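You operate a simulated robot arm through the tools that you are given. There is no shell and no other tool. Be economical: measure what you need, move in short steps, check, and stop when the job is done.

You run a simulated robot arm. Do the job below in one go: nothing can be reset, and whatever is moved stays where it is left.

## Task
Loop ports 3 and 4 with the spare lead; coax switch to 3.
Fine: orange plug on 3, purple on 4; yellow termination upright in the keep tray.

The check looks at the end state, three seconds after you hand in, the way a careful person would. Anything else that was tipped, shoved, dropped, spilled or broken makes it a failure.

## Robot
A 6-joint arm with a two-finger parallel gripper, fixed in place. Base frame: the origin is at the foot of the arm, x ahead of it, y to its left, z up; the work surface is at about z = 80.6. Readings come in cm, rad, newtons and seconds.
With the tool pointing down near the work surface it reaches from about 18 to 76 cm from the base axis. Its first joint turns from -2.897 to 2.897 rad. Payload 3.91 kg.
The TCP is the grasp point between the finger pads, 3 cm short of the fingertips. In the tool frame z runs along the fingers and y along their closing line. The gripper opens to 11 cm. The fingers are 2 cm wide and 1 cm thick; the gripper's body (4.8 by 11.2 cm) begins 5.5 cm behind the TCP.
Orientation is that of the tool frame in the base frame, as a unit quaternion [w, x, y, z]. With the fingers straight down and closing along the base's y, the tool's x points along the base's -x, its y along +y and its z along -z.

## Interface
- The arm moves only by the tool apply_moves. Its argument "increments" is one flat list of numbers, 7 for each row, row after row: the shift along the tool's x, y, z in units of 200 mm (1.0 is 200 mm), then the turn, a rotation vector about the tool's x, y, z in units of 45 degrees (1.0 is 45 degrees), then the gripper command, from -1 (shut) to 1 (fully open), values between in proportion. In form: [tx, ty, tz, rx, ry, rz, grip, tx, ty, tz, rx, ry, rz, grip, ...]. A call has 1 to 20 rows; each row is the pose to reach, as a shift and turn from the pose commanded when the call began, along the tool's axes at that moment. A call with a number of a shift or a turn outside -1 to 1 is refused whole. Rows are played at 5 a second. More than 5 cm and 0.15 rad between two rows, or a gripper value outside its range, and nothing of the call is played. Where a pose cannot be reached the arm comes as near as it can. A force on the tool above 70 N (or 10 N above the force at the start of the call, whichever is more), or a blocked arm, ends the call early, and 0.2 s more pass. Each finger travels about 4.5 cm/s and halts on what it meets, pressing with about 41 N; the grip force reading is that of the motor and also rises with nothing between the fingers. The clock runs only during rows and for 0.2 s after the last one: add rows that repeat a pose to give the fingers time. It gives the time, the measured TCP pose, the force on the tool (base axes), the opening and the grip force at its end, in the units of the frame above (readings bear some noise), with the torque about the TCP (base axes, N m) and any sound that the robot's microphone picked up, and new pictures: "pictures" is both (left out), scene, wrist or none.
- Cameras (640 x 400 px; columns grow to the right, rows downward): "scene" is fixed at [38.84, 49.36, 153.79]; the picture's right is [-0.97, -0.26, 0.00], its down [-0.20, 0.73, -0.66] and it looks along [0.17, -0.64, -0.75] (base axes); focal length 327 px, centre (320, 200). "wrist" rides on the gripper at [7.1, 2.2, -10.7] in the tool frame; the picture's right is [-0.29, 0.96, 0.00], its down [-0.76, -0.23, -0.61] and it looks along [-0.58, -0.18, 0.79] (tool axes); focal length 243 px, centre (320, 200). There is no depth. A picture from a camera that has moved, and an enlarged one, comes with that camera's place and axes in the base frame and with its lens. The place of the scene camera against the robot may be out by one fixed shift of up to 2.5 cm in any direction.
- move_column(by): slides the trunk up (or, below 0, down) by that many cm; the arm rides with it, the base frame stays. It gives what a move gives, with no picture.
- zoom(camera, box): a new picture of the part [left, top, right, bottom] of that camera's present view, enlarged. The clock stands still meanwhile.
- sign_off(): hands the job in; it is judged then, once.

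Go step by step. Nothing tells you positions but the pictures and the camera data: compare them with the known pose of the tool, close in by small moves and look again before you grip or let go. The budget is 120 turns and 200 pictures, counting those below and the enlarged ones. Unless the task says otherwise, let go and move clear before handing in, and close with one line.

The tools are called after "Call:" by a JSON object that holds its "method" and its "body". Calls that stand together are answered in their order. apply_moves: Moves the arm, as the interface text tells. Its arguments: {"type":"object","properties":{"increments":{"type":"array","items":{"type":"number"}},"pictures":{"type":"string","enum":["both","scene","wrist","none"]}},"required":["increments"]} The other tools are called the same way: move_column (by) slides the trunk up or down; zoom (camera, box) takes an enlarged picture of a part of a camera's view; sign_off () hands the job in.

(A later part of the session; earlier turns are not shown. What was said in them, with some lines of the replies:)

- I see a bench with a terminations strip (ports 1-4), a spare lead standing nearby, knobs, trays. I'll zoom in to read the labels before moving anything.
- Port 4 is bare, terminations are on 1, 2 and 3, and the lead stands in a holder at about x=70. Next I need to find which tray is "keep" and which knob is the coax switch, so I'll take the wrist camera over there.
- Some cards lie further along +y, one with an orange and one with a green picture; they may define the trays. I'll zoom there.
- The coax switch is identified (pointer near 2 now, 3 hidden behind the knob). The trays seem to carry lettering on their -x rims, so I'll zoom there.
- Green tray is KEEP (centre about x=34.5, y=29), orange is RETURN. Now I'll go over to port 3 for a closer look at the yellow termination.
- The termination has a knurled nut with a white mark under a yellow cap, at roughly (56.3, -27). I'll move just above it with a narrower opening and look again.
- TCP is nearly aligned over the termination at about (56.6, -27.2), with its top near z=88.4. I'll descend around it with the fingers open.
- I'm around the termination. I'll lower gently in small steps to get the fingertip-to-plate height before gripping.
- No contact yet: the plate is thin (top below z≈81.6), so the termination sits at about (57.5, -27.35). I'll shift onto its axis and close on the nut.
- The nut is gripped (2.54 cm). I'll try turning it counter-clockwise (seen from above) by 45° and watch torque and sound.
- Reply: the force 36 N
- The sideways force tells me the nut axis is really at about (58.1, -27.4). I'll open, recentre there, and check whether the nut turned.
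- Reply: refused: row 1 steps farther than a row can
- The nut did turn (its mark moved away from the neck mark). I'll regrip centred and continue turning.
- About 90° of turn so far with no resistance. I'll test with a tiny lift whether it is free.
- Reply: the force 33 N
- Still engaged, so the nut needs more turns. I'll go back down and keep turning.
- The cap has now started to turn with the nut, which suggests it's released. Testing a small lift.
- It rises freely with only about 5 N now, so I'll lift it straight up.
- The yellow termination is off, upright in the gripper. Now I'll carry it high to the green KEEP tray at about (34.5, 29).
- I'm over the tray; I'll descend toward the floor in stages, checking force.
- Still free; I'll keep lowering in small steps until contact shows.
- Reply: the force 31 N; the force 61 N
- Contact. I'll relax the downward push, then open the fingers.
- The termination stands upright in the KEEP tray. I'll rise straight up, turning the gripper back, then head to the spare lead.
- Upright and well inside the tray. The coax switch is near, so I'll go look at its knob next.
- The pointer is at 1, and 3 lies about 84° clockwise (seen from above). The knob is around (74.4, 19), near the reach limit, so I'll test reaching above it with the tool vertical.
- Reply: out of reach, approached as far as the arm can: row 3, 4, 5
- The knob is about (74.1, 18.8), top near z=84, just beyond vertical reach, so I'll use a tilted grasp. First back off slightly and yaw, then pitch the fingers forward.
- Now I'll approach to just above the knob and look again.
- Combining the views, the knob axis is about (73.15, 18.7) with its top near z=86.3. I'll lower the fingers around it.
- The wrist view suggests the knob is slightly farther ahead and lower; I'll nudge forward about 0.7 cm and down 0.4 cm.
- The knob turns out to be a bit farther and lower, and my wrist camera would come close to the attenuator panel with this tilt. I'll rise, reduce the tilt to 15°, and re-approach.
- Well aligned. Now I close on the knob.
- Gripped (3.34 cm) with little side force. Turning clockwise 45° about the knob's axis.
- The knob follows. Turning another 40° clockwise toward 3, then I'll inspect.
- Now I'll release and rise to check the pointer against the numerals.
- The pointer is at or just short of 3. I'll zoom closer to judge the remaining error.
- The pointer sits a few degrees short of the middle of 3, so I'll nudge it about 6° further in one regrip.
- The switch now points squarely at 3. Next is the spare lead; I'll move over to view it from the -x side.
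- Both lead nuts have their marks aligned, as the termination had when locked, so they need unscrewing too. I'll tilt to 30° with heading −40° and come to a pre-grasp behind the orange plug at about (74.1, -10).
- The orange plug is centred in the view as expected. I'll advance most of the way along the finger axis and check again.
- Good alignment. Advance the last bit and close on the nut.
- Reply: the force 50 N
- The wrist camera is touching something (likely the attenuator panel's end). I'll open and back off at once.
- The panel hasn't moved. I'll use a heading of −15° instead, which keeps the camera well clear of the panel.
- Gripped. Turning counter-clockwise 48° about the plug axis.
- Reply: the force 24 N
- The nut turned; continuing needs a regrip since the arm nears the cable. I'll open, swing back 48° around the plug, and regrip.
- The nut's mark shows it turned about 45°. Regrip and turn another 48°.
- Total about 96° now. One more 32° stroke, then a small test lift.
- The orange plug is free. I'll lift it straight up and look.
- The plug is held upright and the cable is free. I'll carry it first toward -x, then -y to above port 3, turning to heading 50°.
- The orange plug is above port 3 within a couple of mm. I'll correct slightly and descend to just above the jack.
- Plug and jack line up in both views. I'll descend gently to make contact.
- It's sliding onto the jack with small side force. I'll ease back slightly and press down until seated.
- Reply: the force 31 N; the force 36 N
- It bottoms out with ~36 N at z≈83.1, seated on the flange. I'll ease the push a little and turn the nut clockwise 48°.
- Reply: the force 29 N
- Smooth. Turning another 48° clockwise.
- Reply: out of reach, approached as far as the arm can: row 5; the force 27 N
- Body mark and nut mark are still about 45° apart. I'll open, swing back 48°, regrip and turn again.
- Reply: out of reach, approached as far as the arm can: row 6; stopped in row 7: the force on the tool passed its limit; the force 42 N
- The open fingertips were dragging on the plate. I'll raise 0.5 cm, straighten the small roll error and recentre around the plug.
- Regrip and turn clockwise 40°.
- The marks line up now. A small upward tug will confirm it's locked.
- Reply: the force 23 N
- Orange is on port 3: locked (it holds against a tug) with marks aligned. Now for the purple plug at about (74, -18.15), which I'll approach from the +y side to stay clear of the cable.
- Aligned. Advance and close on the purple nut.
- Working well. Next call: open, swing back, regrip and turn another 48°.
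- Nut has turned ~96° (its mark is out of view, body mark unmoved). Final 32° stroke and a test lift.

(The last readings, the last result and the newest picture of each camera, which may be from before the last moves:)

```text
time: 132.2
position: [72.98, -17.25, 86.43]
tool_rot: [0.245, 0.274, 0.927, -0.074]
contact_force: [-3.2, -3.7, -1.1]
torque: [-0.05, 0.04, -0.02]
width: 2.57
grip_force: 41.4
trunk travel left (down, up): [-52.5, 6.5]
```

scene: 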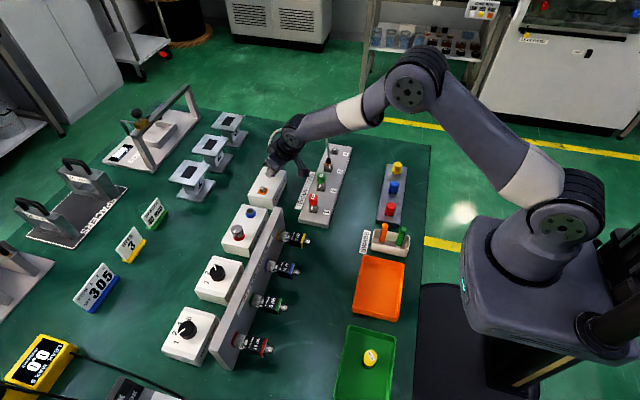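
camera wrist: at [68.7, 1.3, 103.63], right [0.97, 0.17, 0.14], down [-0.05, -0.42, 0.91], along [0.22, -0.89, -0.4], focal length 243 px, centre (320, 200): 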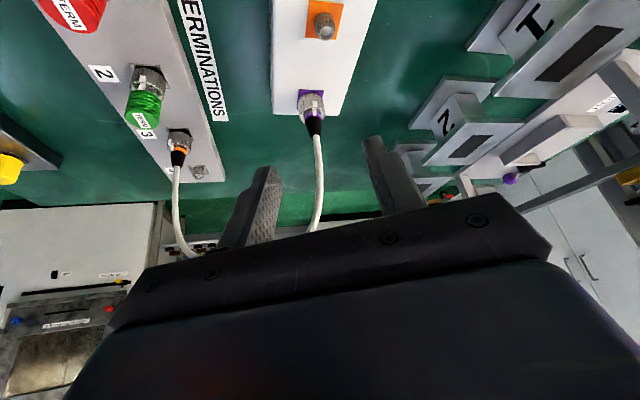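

Free. I'll lift it and carry it around the near (-x) side of port 3 so the gripper stays opposite the cable.

Call:
{"method": "apply_moves", "body": {"increments": [-0.05, 0, -0.087, 0, 0, 0, -0.8, -0.1, 0, -0.173, 0, 0, 0, -0.8, -0.15, 0, -0.26, 0, 0, 0, -0.8, -0.2, 0, -0.346, 0, 0, 0, -0.8, -0.2, 0, -0.346, 0, 0, 0, -0.8], "pictures": "none"}}

Call:
{"method": "apply_moves", "body": {"increments": [0.146, -0.056, -0.084, -0.051, 0, -0.089, -0.8, 0.292, -0.111, -0.169, -0.102, 0, -0.177, -0.8, 0.439, -0.167, -0.253, -0.154, 0, -0.266, -0.8, 0.585, -0.222, -0.338, -0.205, 0, -0.354, -0.8, 0.731, -0.278, -0.422, -0.256, 0, -0.443, -0.8], "pictures": "scene"}}

```text
time: 133.4
position: [73.11, -17.16, 94.6]
tool_rot: [0.245, 0.275, 0.927, -0.074]
contact_force: [0.1, 0.2, -1.1]
torque: [0.01, 0.04, 0.0]
width: 2.56
grip_force: 40.4
trunk travel left (down, up): [-52.5, 6.5]
```

```text
time: 134.6
position: [55.88, -12.58, 94.52]
tool_rot: [0.256, 0.084, 0.963, -0.023]
contact_force: [1.0, 0.5, 0.0]
torque: [0.01, 0.02, 0.02]
width: 2.58
grip_force: 41.4
trunk travel left (down, up): [-52.5, 6.5]
```

scene: 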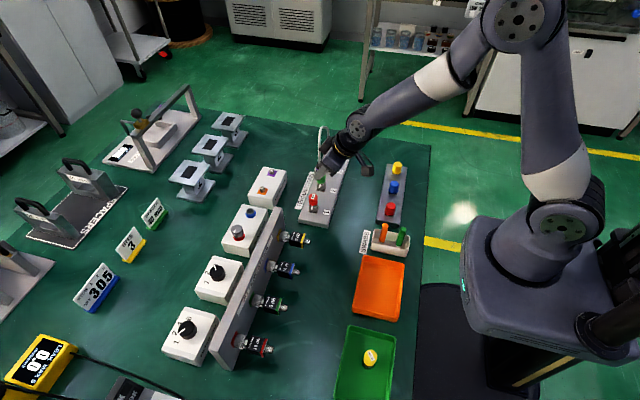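

Call:
{"method": "apply_moves", "body": {"increments": [0.075, -0.135, -0.043, -0.078, 0, -0.135, -0.8, 0.15, -0.27, -0.087, -0.156, 0, -0.27, -0.8, 0.226, -0.404, -0.13, -0.233, 0, -0.404, -0.8, 0.301, -0.539, -0.174, -0.311, 0, -0.539, -0.8, 0.376, -0.674, -0.217, -0.389, 0, -0.674, -0.8], "pictures": "scene"}}

Call:
{"method": "apply_moves", "body": {"increments": [0.0119, -0.137, -0.0069, -0.082, 0, -0.142, -0.8, 0.0237, -0.274, -0.0137, -0.164, 0, -0.285, -0.8, 0.0356, -0.41, -0.0206, -0.247, 0, -0.427, -0.8, 0.0474, -0.547, -0.0274, -0.329, 0, -0.57, -0.8, 0.0593, -0.684, -0.0343, -0.411, 0, -0.712, -0.8], "pictures": "both"}}

```text
time: 135.8
position: [44.94, -24.25, 94.7]
tool_rot: [0.251, -0.21, 0.943, 0.058]
contact_force: [-0.2, 0.3, -1.1]
torque: [-0.02, -0.01, 0.02]
width: 2.53
grip_force: 41.0
trunk travel left (down, up): [-52.5, 6.5]
```

scene: 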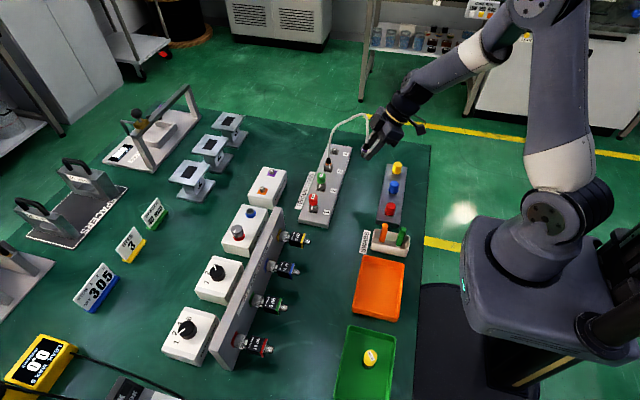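

```text
time: 137.0
position: [49.58, -37.37, 94.77]
tool_rot: [0.22, -0.497, 0.828, 0.135]
contact_force: [-0.3, 0.6, -0.8]
torque: [0.02, -0.01, -0.01]
width: 2.55
grip_force: 40.8
trunk travel left (down, up): [-52.5, 6.5]
camera wrist: at [42.3, -46.51, 100.49], right [-0.73, 0.67, 0.15], down [0.37, 0.2, 0.9], along [0.58, 0.71, -0.4], focal length 243 px, centre (320, 200)
```

scene: 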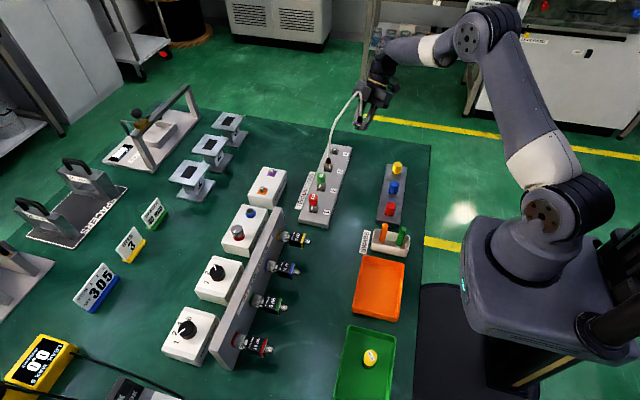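
wrist: 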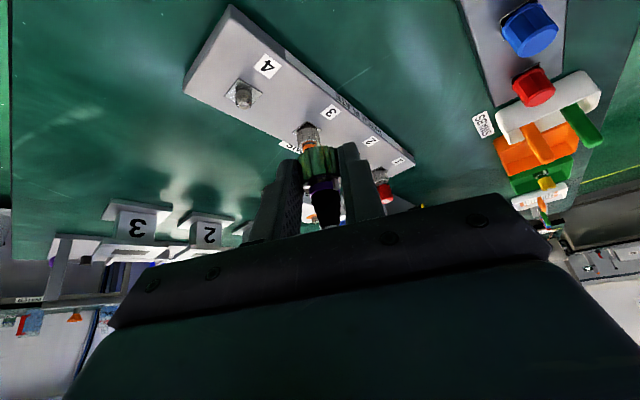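

Everything is clear. Port 4 is at about (58.0, -36.45); I'll move the purple plug over it and partly descend.

Call:
{"method": "apply_moves", "body": {"increments": [-0.0762, -0.175, 0.044, 0, 0, 0, -0.8, -0.1524, -0.35, 0.088, 0, 0, 0, -0.8, -0.0524, -0.35, 0.262, 0, 0, 0, -0.8, 0.0101, -0.35, 0.3695, 0, 0, 0, -0.8, 0.0101, -0.35, 0.3695, 0, 0, 0, -0.8], "pictures": "none"}}

Call:
{"method": "zoom", "body": {"camera": "wrist", "box": [220, 40, 420, 220]}}

Call:
{"method": "zoom", "body": {"camera": "scene", "box": [300, 100, 370, 180]}}

```text
time: 138.2
position: [57.3, -37.63, 87.86]
tool_rot: [0.22, -0.497, 0.829, 0.135]
contact_force: [0.2, -0.2, -1.1]
torque: [-0.02, 0.01, 0.03]
width: 2.56
grip_force: 40.9
trunk travel left (down, up): [-52.5, 6.5]
```

```text
2.22 times, centred on (320, 130) of wrist
camera zoom: at [49.94, -46.66, 93.65], right [-0.73, 0.67, 0.15], down [0.37, 0.2, 0.9], along [0.58, 0.71, -0.4], focal length 539 px, centre (320, 356)
```

zoom: 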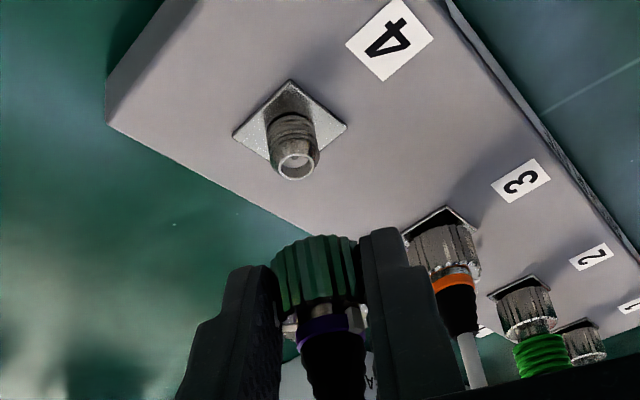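

```text
5.00 times, centred on (335, 140) of scene
camera zoom: at [38.84, 49.36, 153.79], right [-0.97, -0.26, 0.0], down [-0.2, 0.73, -0.66], along [0.17, -0.64, -0.75], focal length 1636 px, centre (245, 500)
```

zoom: 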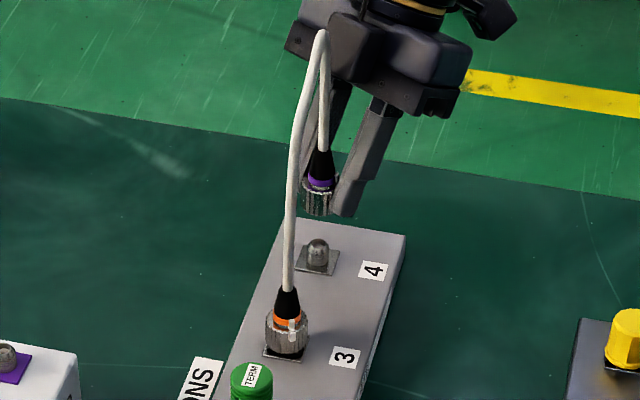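

Plug and jack line up about as the orange did. Descending to just at the jack, then gently onto it.

Call:
{"method": "apply_moves", "body": {"increments": [0.0343, 0, 0.0495, 0, 0, 0, -0.8, 0.0643, 0, 0.1015, 0, 0, 0, -0.8, 0.0793, 0, 0.1275, 0, 0, 0, -0.8, 0.0893, 0, 0.1448, 0, 0, 0, -0.8, 0.0893, 0, 0.1448, 0, 0, 0, -0.8], "pictures": "none"}}

Call:
{"method": "zoom", "body": {"camera": "wrist", "box": [220, 40, 420, 220]}}

```text
time: 139.4
position: [57.11, -37.55, 84.7]
tool_rot: [0.221, -0.497, 0.829, 0.135]
contact_force: [-0.5, 0.2, -0.9]
torque: [-0.01, 0.01, 0.02]
width: 2.53
grip_force: 40.9
trunk travel left (down, up): [-52.5, 6.5]
```

```text
2.22 times, centred on (320, 130) of wrist
camera zoom: at [49.82, -46.72, 90.41], right [-0.73, 0.67, 0.15], down [0.37, 0.2, 0.9], along [0.58, 0.71, -0.4], focal length 539 px, centre (320, 356)
```

zoom: 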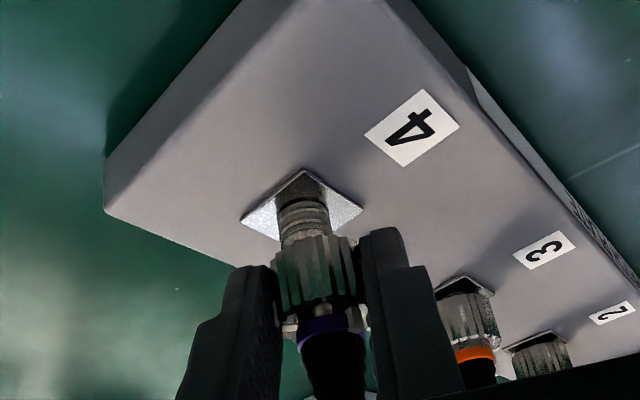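

Call:
{"method": "apply_moves", "body": {"increments": [0.005, -0.004, 0.0087, 0, 0, 0, -0.8, 0.01, -0.004, 0.0173, 0, 0, 0, -0.8, 0.01, -0.004, 0.0173, 0, 0, 0, -0.8], "pictures": "none"}}

Call:
{"method": "zoom", "body": {"camera": "scene", "box": [310, 120, 360, 170]}}

```text
time: 140.2
position: [57.47, -37.78, 84.43]
tool_rot: [0.219, -0.498, 0.828, 0.135]
contact_force: [0.7, 0.5, -0.7]
torque: [0.03, -0.01, -0.03]
width: 2.54
grip_force: 41.3
trunk travel left (down, up): [-52.5, 6.5]
```

```text
8.00 times, centred on (335, 145) of scene
camera zoom: at [38.84, 49.36, 153.79], right [-0.97, -0.26, 0.0], down [-0.2, 0.73, -0.66], along [0.17, -0.64, -0.75], focal length 2618 px, centre (200, 640)
```

zoom: 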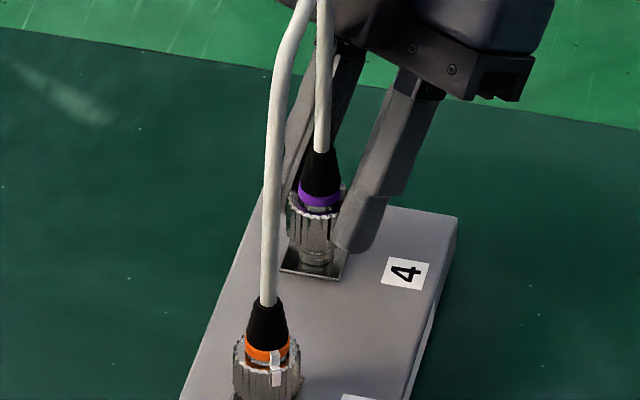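

Nicely over the jack. Continue down in small steps.

Call:
{"method": "apply_moves", "body": {"increments": [0.005, 0, 0.0087, 0, 0, 0, -0.8, 0.01, 0, 0.0173, 0, 0, 0, -0.8, 0.01, 0, 0.0173, 0, 0, 0, -0.8], "pictures": "none"}}

Call:
{"method": "apply_moves", "body": {"increments": [0.005, 0, 0.0087, 0, 0, 0, -0.8, 0.0075, 0, 0.013, 0, 0, 0, -0.8, 0.0075, 0, 0.013, 0, 0, 0, -0.8], "pictures": "none"}}

```text
time: 141.0
position: [57.25, -37.68, 83.88]
tool_rot: [0.219, -0.497, 0.829, 0.135]
contact_force: [0.3, -0.7, -0.2]
torque: [0.03, 0.0, 0.01]
width: 2.52
grip_force: 40.8
trunk travel left (down, up): [-52.5, 6.5]
```

```text
time: 141.8
position: [57.4, -37.71, 83.72]
tool_rot: [0.219, -0.497, 0.829, 0.135]
contact_force: [-0.4, -0.4, 2.9]
torque: [0.01, -0.04, 0.01]
width: 2.5
grip_force: 40.9
trunk travel left (down, up): [-52.5, 6.5]
```

Call:
{"method": "apply_moves", "body": {"increments": [0.005, 0, 0.0087, 0, 0, 0, -0.8, 0.0075, 0, 0.013, 0, 0, 0, -0.8, 0.0075, 0, 0.013, 0, 0, 0, -0.8], "pictures": "none"}}

Call:
{"method": "zoom", "body": {"camera": "wrist", "box": [220, 40, 420, 220]}}

```text
time: 142.6
position: [57.31, -37.64, 83.35]
tool_rot: [0.221, -0.497, 0.829, 0.134]
contact_force: [3.4, 1.2, 6.9]
torque: [0.26, -0.17, -0.06]
width: 2.52
grip_force: 40.8
trunk travel left (down, up): [-52.5, 6.5]
```

```text
2.22 times, centred on (320, 130) of wrist
camera zoom: at [50.01, -46.76, 89.08], right [-0.73, 0.67, 0.15], down [0.37, 0.2, 0.9], along [0.58, 0.71, -0.4], focal length 539 px, centre (320, 356)
```

zoom: 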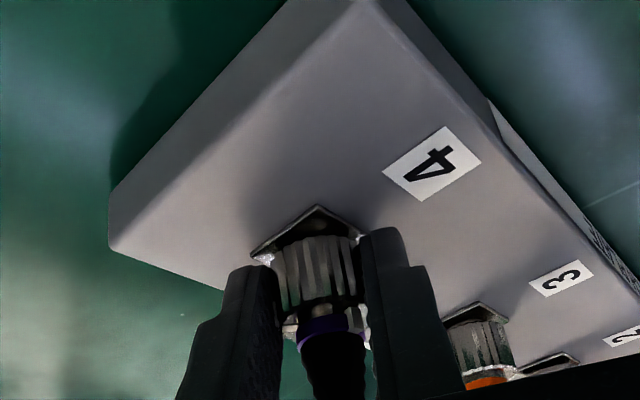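

Seating with light force. Press a touch more and turn clockwise 40°.

Call:
{"method": "apply_moves", "body": {"increments": [0.005, 0, 0.0087, 0, 0, 0, -0.8, 0.0045, 0.0087, 0.009, 0.089, 0, 0.154, -0.8, 0.0029, 0.0173, 0.0099, 0.178, 0, 0.308, -0.8, 0.0003, 0.0254, 0.0114, 0.267, 0, 0.462, -0.8, -0.0032, 0.0331, 0.0134, 0.356, 0, 0.616, -0.8, -0.0077, 0.0402, 0.016, 0.444, 0, 0.77, -0.8, -0.0077, 0.0402, 0.016, 0.444, 0, 0.77, -0.8], "pictures": "none"}}

Call:
{"method": "zoom", "body": {"camera": "wrist", "box": [220, 40, 420, 220]}}

```text
time: 144.2
position: [56.57, -37.0, 83.3]
tool_rot: [0.253, -0.183, 0.949, 0.048]
contact_force: [3.3, 6.1, 28.1]
torque: [0.3, -0.49, 0.05]
width: 2.52
grip_force: 41.3
trunk travel left (down, up): [-52.5, 6.5]
```

```text
2.22 times, centred on (320, 130) of wrist
camera zoom: at [45.2, -39.22, 89.04], right [-0.12, 0.98, 0.14], down [0.42, -0.08, 0.91], along [0.9, 0.17, -0.4], focal length 539 px, centre (320, 356)
```

zoom: 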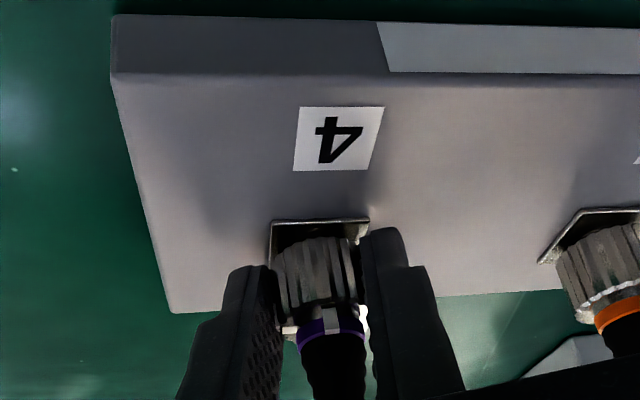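

Good. Regrip cycle: open, lift slightly, swing back 48°, close, turn another 48° clockwise.

Call:
{"method": "apply_moves", "body": {"increments": [0, 0, 0, 0, 0, 0, -0.5, -0.0075, 0, -0.013, 0, 0, 0, -0.25, -0.0075, 0, -0.013, 0, 0, 0, -0.25, -0.008, -0.0087, -0.0127, -0.089, 0, -0.154, -0.25, -0.0096, -0.0173, -0.0118, -0.178, 0, -0.308, -0.25, -0.0122, -0.0254, -0.0103, -0.267, 0, -0.462, -0.25, -0.0157, -0.0331, -0.0083, -0.356, 0, -0.616, -0.25, -0.0202, -0.0402, -0.0057, -0.444, 0, -0.77, -0.25, -0.0254, -0.0464, -0.0027, -0.533, 0, -0.924, -0.25, -0.0204, -0.0464, 0.006, -0.533, 0, -0.924, -0.25, -0.0204, -0.0464, 0.006, -0.533, 0, -0.924, -0.6, -0.0204, -0.0464, 0.006, -0.533, 0, -0.924, -0.8, -0.0204, -0.0464, 0.006, -0.533, 0, -0.924, -0.8, -0.0152, -0.0402, 0.003, -0.444, 0, -0.77, -0.8, -0.0107, -0.0331, 0.0004, -0.356, 0, -0.616, -0.8, -0.0072, -0.0254, -0.0016, -0.267, 0, -0.462, -0.8, -0.0046, -0.0173, -0.0031, -0.178, 0, -0.308, -0.8, -0.003, -0.0087, -0.004, -0.089, 0, -0.154, -0.8, -0.0025, 0, -0.0043, 0, 0, 0, -0.8, -0.0025, 0, -0.0043, 0, 0, 0, -0.8], "pictures": "none"}}

Call:
{"method": "zoom", "body": {"camera": "wrist", "box": [220, 40, 420, 220]}}

```text
time: 148.4
position: [56.57, -37.07, 83.09]
tool_rot: [0.252, -0.182, 0.949, 0.049]
contact_force: [0.3, 1.5, 8.7]
torque: [0.12, -0.25, 0.0]
width: 2.56
grip_force: 41.4
trunk travel left (down, up): [-52.5, 6.5]
```

```text
2.22 times, centred on (320, 130) of wrist
camera zoom: at [45.14, -39.27, 88.94], right [-0.12, 0.98, 0.15], down [0.42, -0.08, 0.9], along [0.9, 0.17, -0.4], focal length 539 px, centre (320, 356)
```

zoom: 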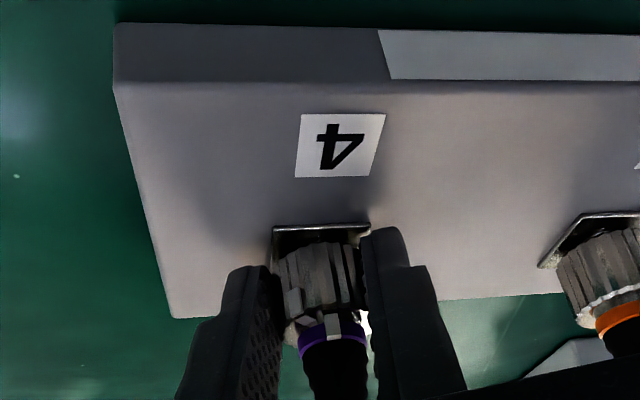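

The nut mark is ~38° short of the body mark. One more cycle of 40°.

Call:
{"method": "apply_moves", "body": {"increments": [0, 0, 0, 0, 0, 0, -0.5, -0.0075, 0, -0.013, 0, 0, 0, -0.25, -0.0075, 0, -0.013, 0, 0, 0, -0.25, -0.008, -0.0087, -0.0127, -0.089, 0, -0.154, -0.25, -0.0096, -0.0173, -0.0118, -0.178, 0, -0.308, -0.25, -0.0122, -0.0254, -0.0103, -0.267, 0, -0.462, -0.25, -0.0157, -0.0331, -0.0083, -0.356, 0, -0.616, -0.25, -0.0202, -0.0402, -0.0057, -0.444, 0, -0.77, -0.25, -0.0152, -0.0402, 0.003, -0.444, 0, -0.77, -0.25, -0.0152, -0.0402, 0.003, -0.444, 0, -0.77, -0.6, -0.0152, -0.0402, 0.003, -0.444, 0, -0.77, -0.8, -0.0152, -0.0402, 0.003, -0.444, 0, -0.77, -0.8, -0.0107, -0.0331, 0.0004, -0.356, 0, -0.616, -0.8, -0.0072, -0.0254, -0.0016, -0.267, 0, -0.462, -0.8, -0.0046, -0.0173, -0.0031, -0.178, 0, -0.308, -0.8, -0.003, -0.0087, -0.004, -0.089, 0, -0.154, -0.8, -0.0025, 0, -0.0043, 0, 0, 0, -0.8, -0.0025, 0, -0.0043, 0, 0, 0, -0.8], "pictures": "none"}}

Call:
{"method": "zoom", "body": {"camera": "wrist", "box": [220, 40, 420, 220]}}

```text
time: 152.2
position: [56.76, -37.01, 83.23]
tool_rot: [0.251, -0.183, 0.949, 0.05]
contact_force: [-2.7, 1.4, -1.6]
torque: [0.06, -0.12, 0.02]
width: 2.55
grip_force: 40.9
trunk travel left (down, up): [-52.5, 6.5]
```

```text
2.22 times, centred on (320, 130) of wrist
camera zoom: at [45.21, -39.25, 89.01], right [-0.12, 0.98, 0.15], down [0.42, -0.08, 0.9], along [0.9, 0.17, -0.4], focal length 539 px, centre (320, 356)
```

zoom: 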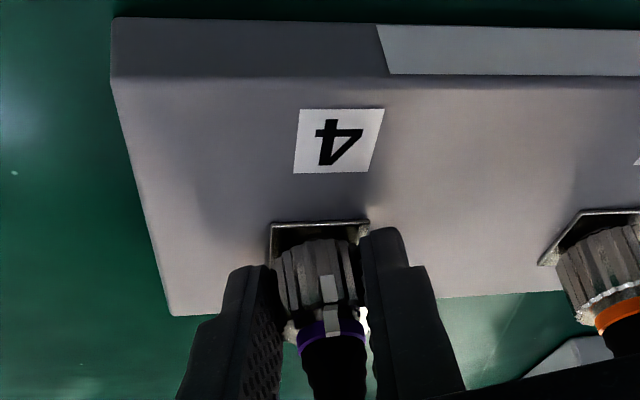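

The marks are aligned. Tug test, then release and back away.

Call:
{"method": "apply_moves", "body": {"increments": [-0.004, 0, -0.007, 0, 0, 0, -0.8, -0.006, 0, -0.0104, 0, 0, 0, -0.8, -0.006, 0, -0.0104, 0, 0, 0, -0.8], "pictures": "none"}}

Call:
{"method": "apply_moves", "body": {"increments": [0.004, 0, 0.007, 0, 0, 0, -0.8, 0.004, 0, 0.007, 0, 0, 0, -0.4, 0.004, 0, 0.007, 0, 0, 0, 0, 0.004, 0, 0.007, 0, 0, 0, 0, 0, 0, -0.1, 0, 0, 0, 0, 0, 0, -0.3, 0, 0, 0, 0, 0, 0, -0.5, 0, 0, 0, 0, 0, 0, -0.7, 0, 0, 0, 0, 0, 0, -0.7, 0, 0, 0, 0], "pictures": "both"}}

Call:
{"method": "zoom", "body": {"camera": "scene", "box": [290, 100, 370, 200]}}

Call:
{"method": "zoom", "body": {"camera": "wrist", "box": [220, 60, 460, 220]}}

```text
time: 153.0
position: [56.67, -37.12, 83.3]
tool_rot: [0.251, -0.183, 0.949, 0.052]
contact_force: [-1.2, 1.2, -17.1]
torque: [-0.11, -0.11, -0.02]
width: 2.54
grip_force: 40.8
trunk travel left (down, up): [-52.5, 6.5]
```

```text
time: 155.0
position: [50.19, -39.69, 95.88]
tool_rot: [0.251, -0.184, 0.949, 0.051]
contact_force: [-0.6, 0.6, -0.3]
torque: [-0.03, -0.01, 0.02]
width: 5.52
grip_force: 0.2
trunk travel left (down, up): [-52.5, 6.5]
camera wrist: at [38.74, -42.04, 101.68], right [-0.12, 0.98, 0.15], down [0.42, -0.08, 0.9], along [0.9, 0.17, -0.4], focal length 243 px, centre (320, 200)
```

scene: 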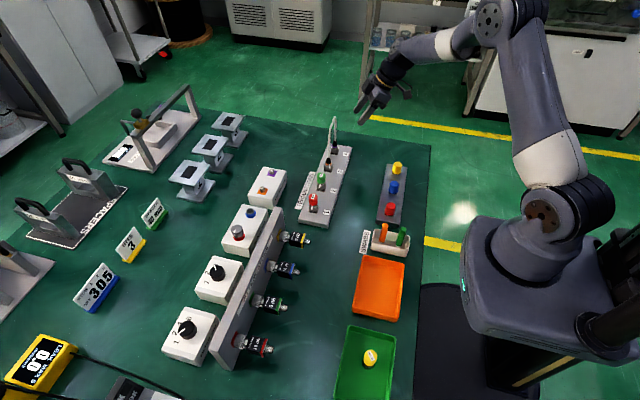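
wrist: 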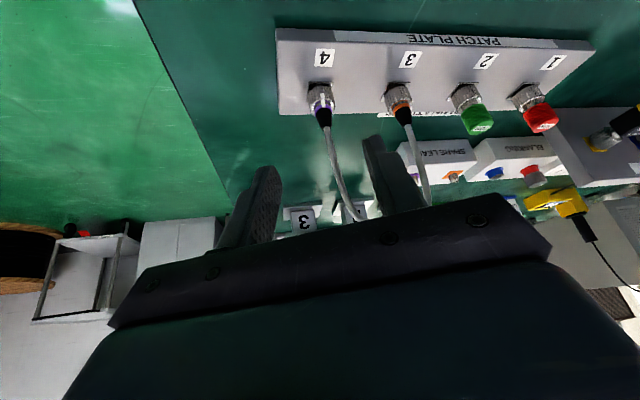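

```text
4.00 times, centred on (330, 150) of scene
camera zoom: at [38.84, 49.36, 153.79], right [-0.97, -0.26, 0.0], down [-0.2, 0.73, -0.66], along [0.17, -0.64, -0.75], focal length 1309 px, centre (280, 400)
```

zoom: 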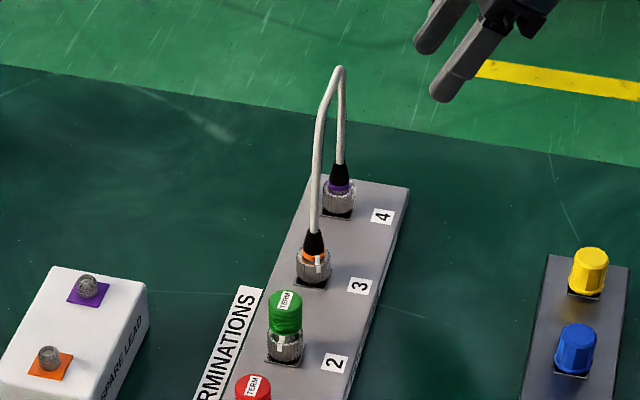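

```text
2.50 times, centred on (340, 140) of wrist
camera zoom: at [38.74, -42.04, 101.68], right [-0.12, 0.98, 0.15], down [0.42, -0.08, 0.9], along [0.9, 0.17, -0.4], focal length 606 px, centre (270, 350)
```

zoom: 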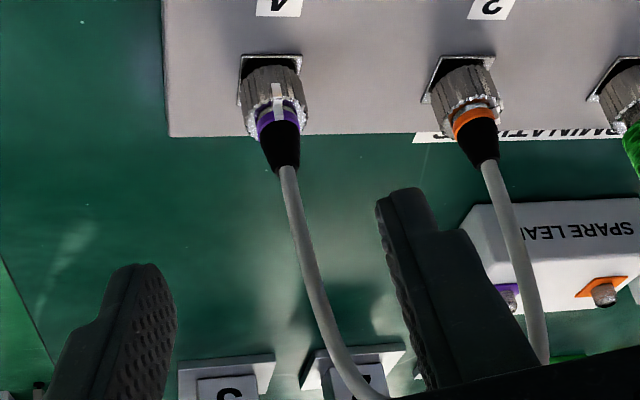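

Both plugs are seated and locked with their marks aligned, orange on 3 and purple on 4. The yellow termination stands upright in the KEEP tray, the switch is on 3 and the arm is clear, so I'm handing in.

Call:
{"method": "sign_off", "body": {}}

```text
The job is handed in.
```

The job is handed in: the spare lead loops ports 3 and 4 (orange plug on 3, purple on 4, both locked), the coax switch is on 3, and the yellow termination stands upright in the green KEEP tray. During the work the wrist camera pressed against the attenuator panel once; in the pictures the panel had not moved.
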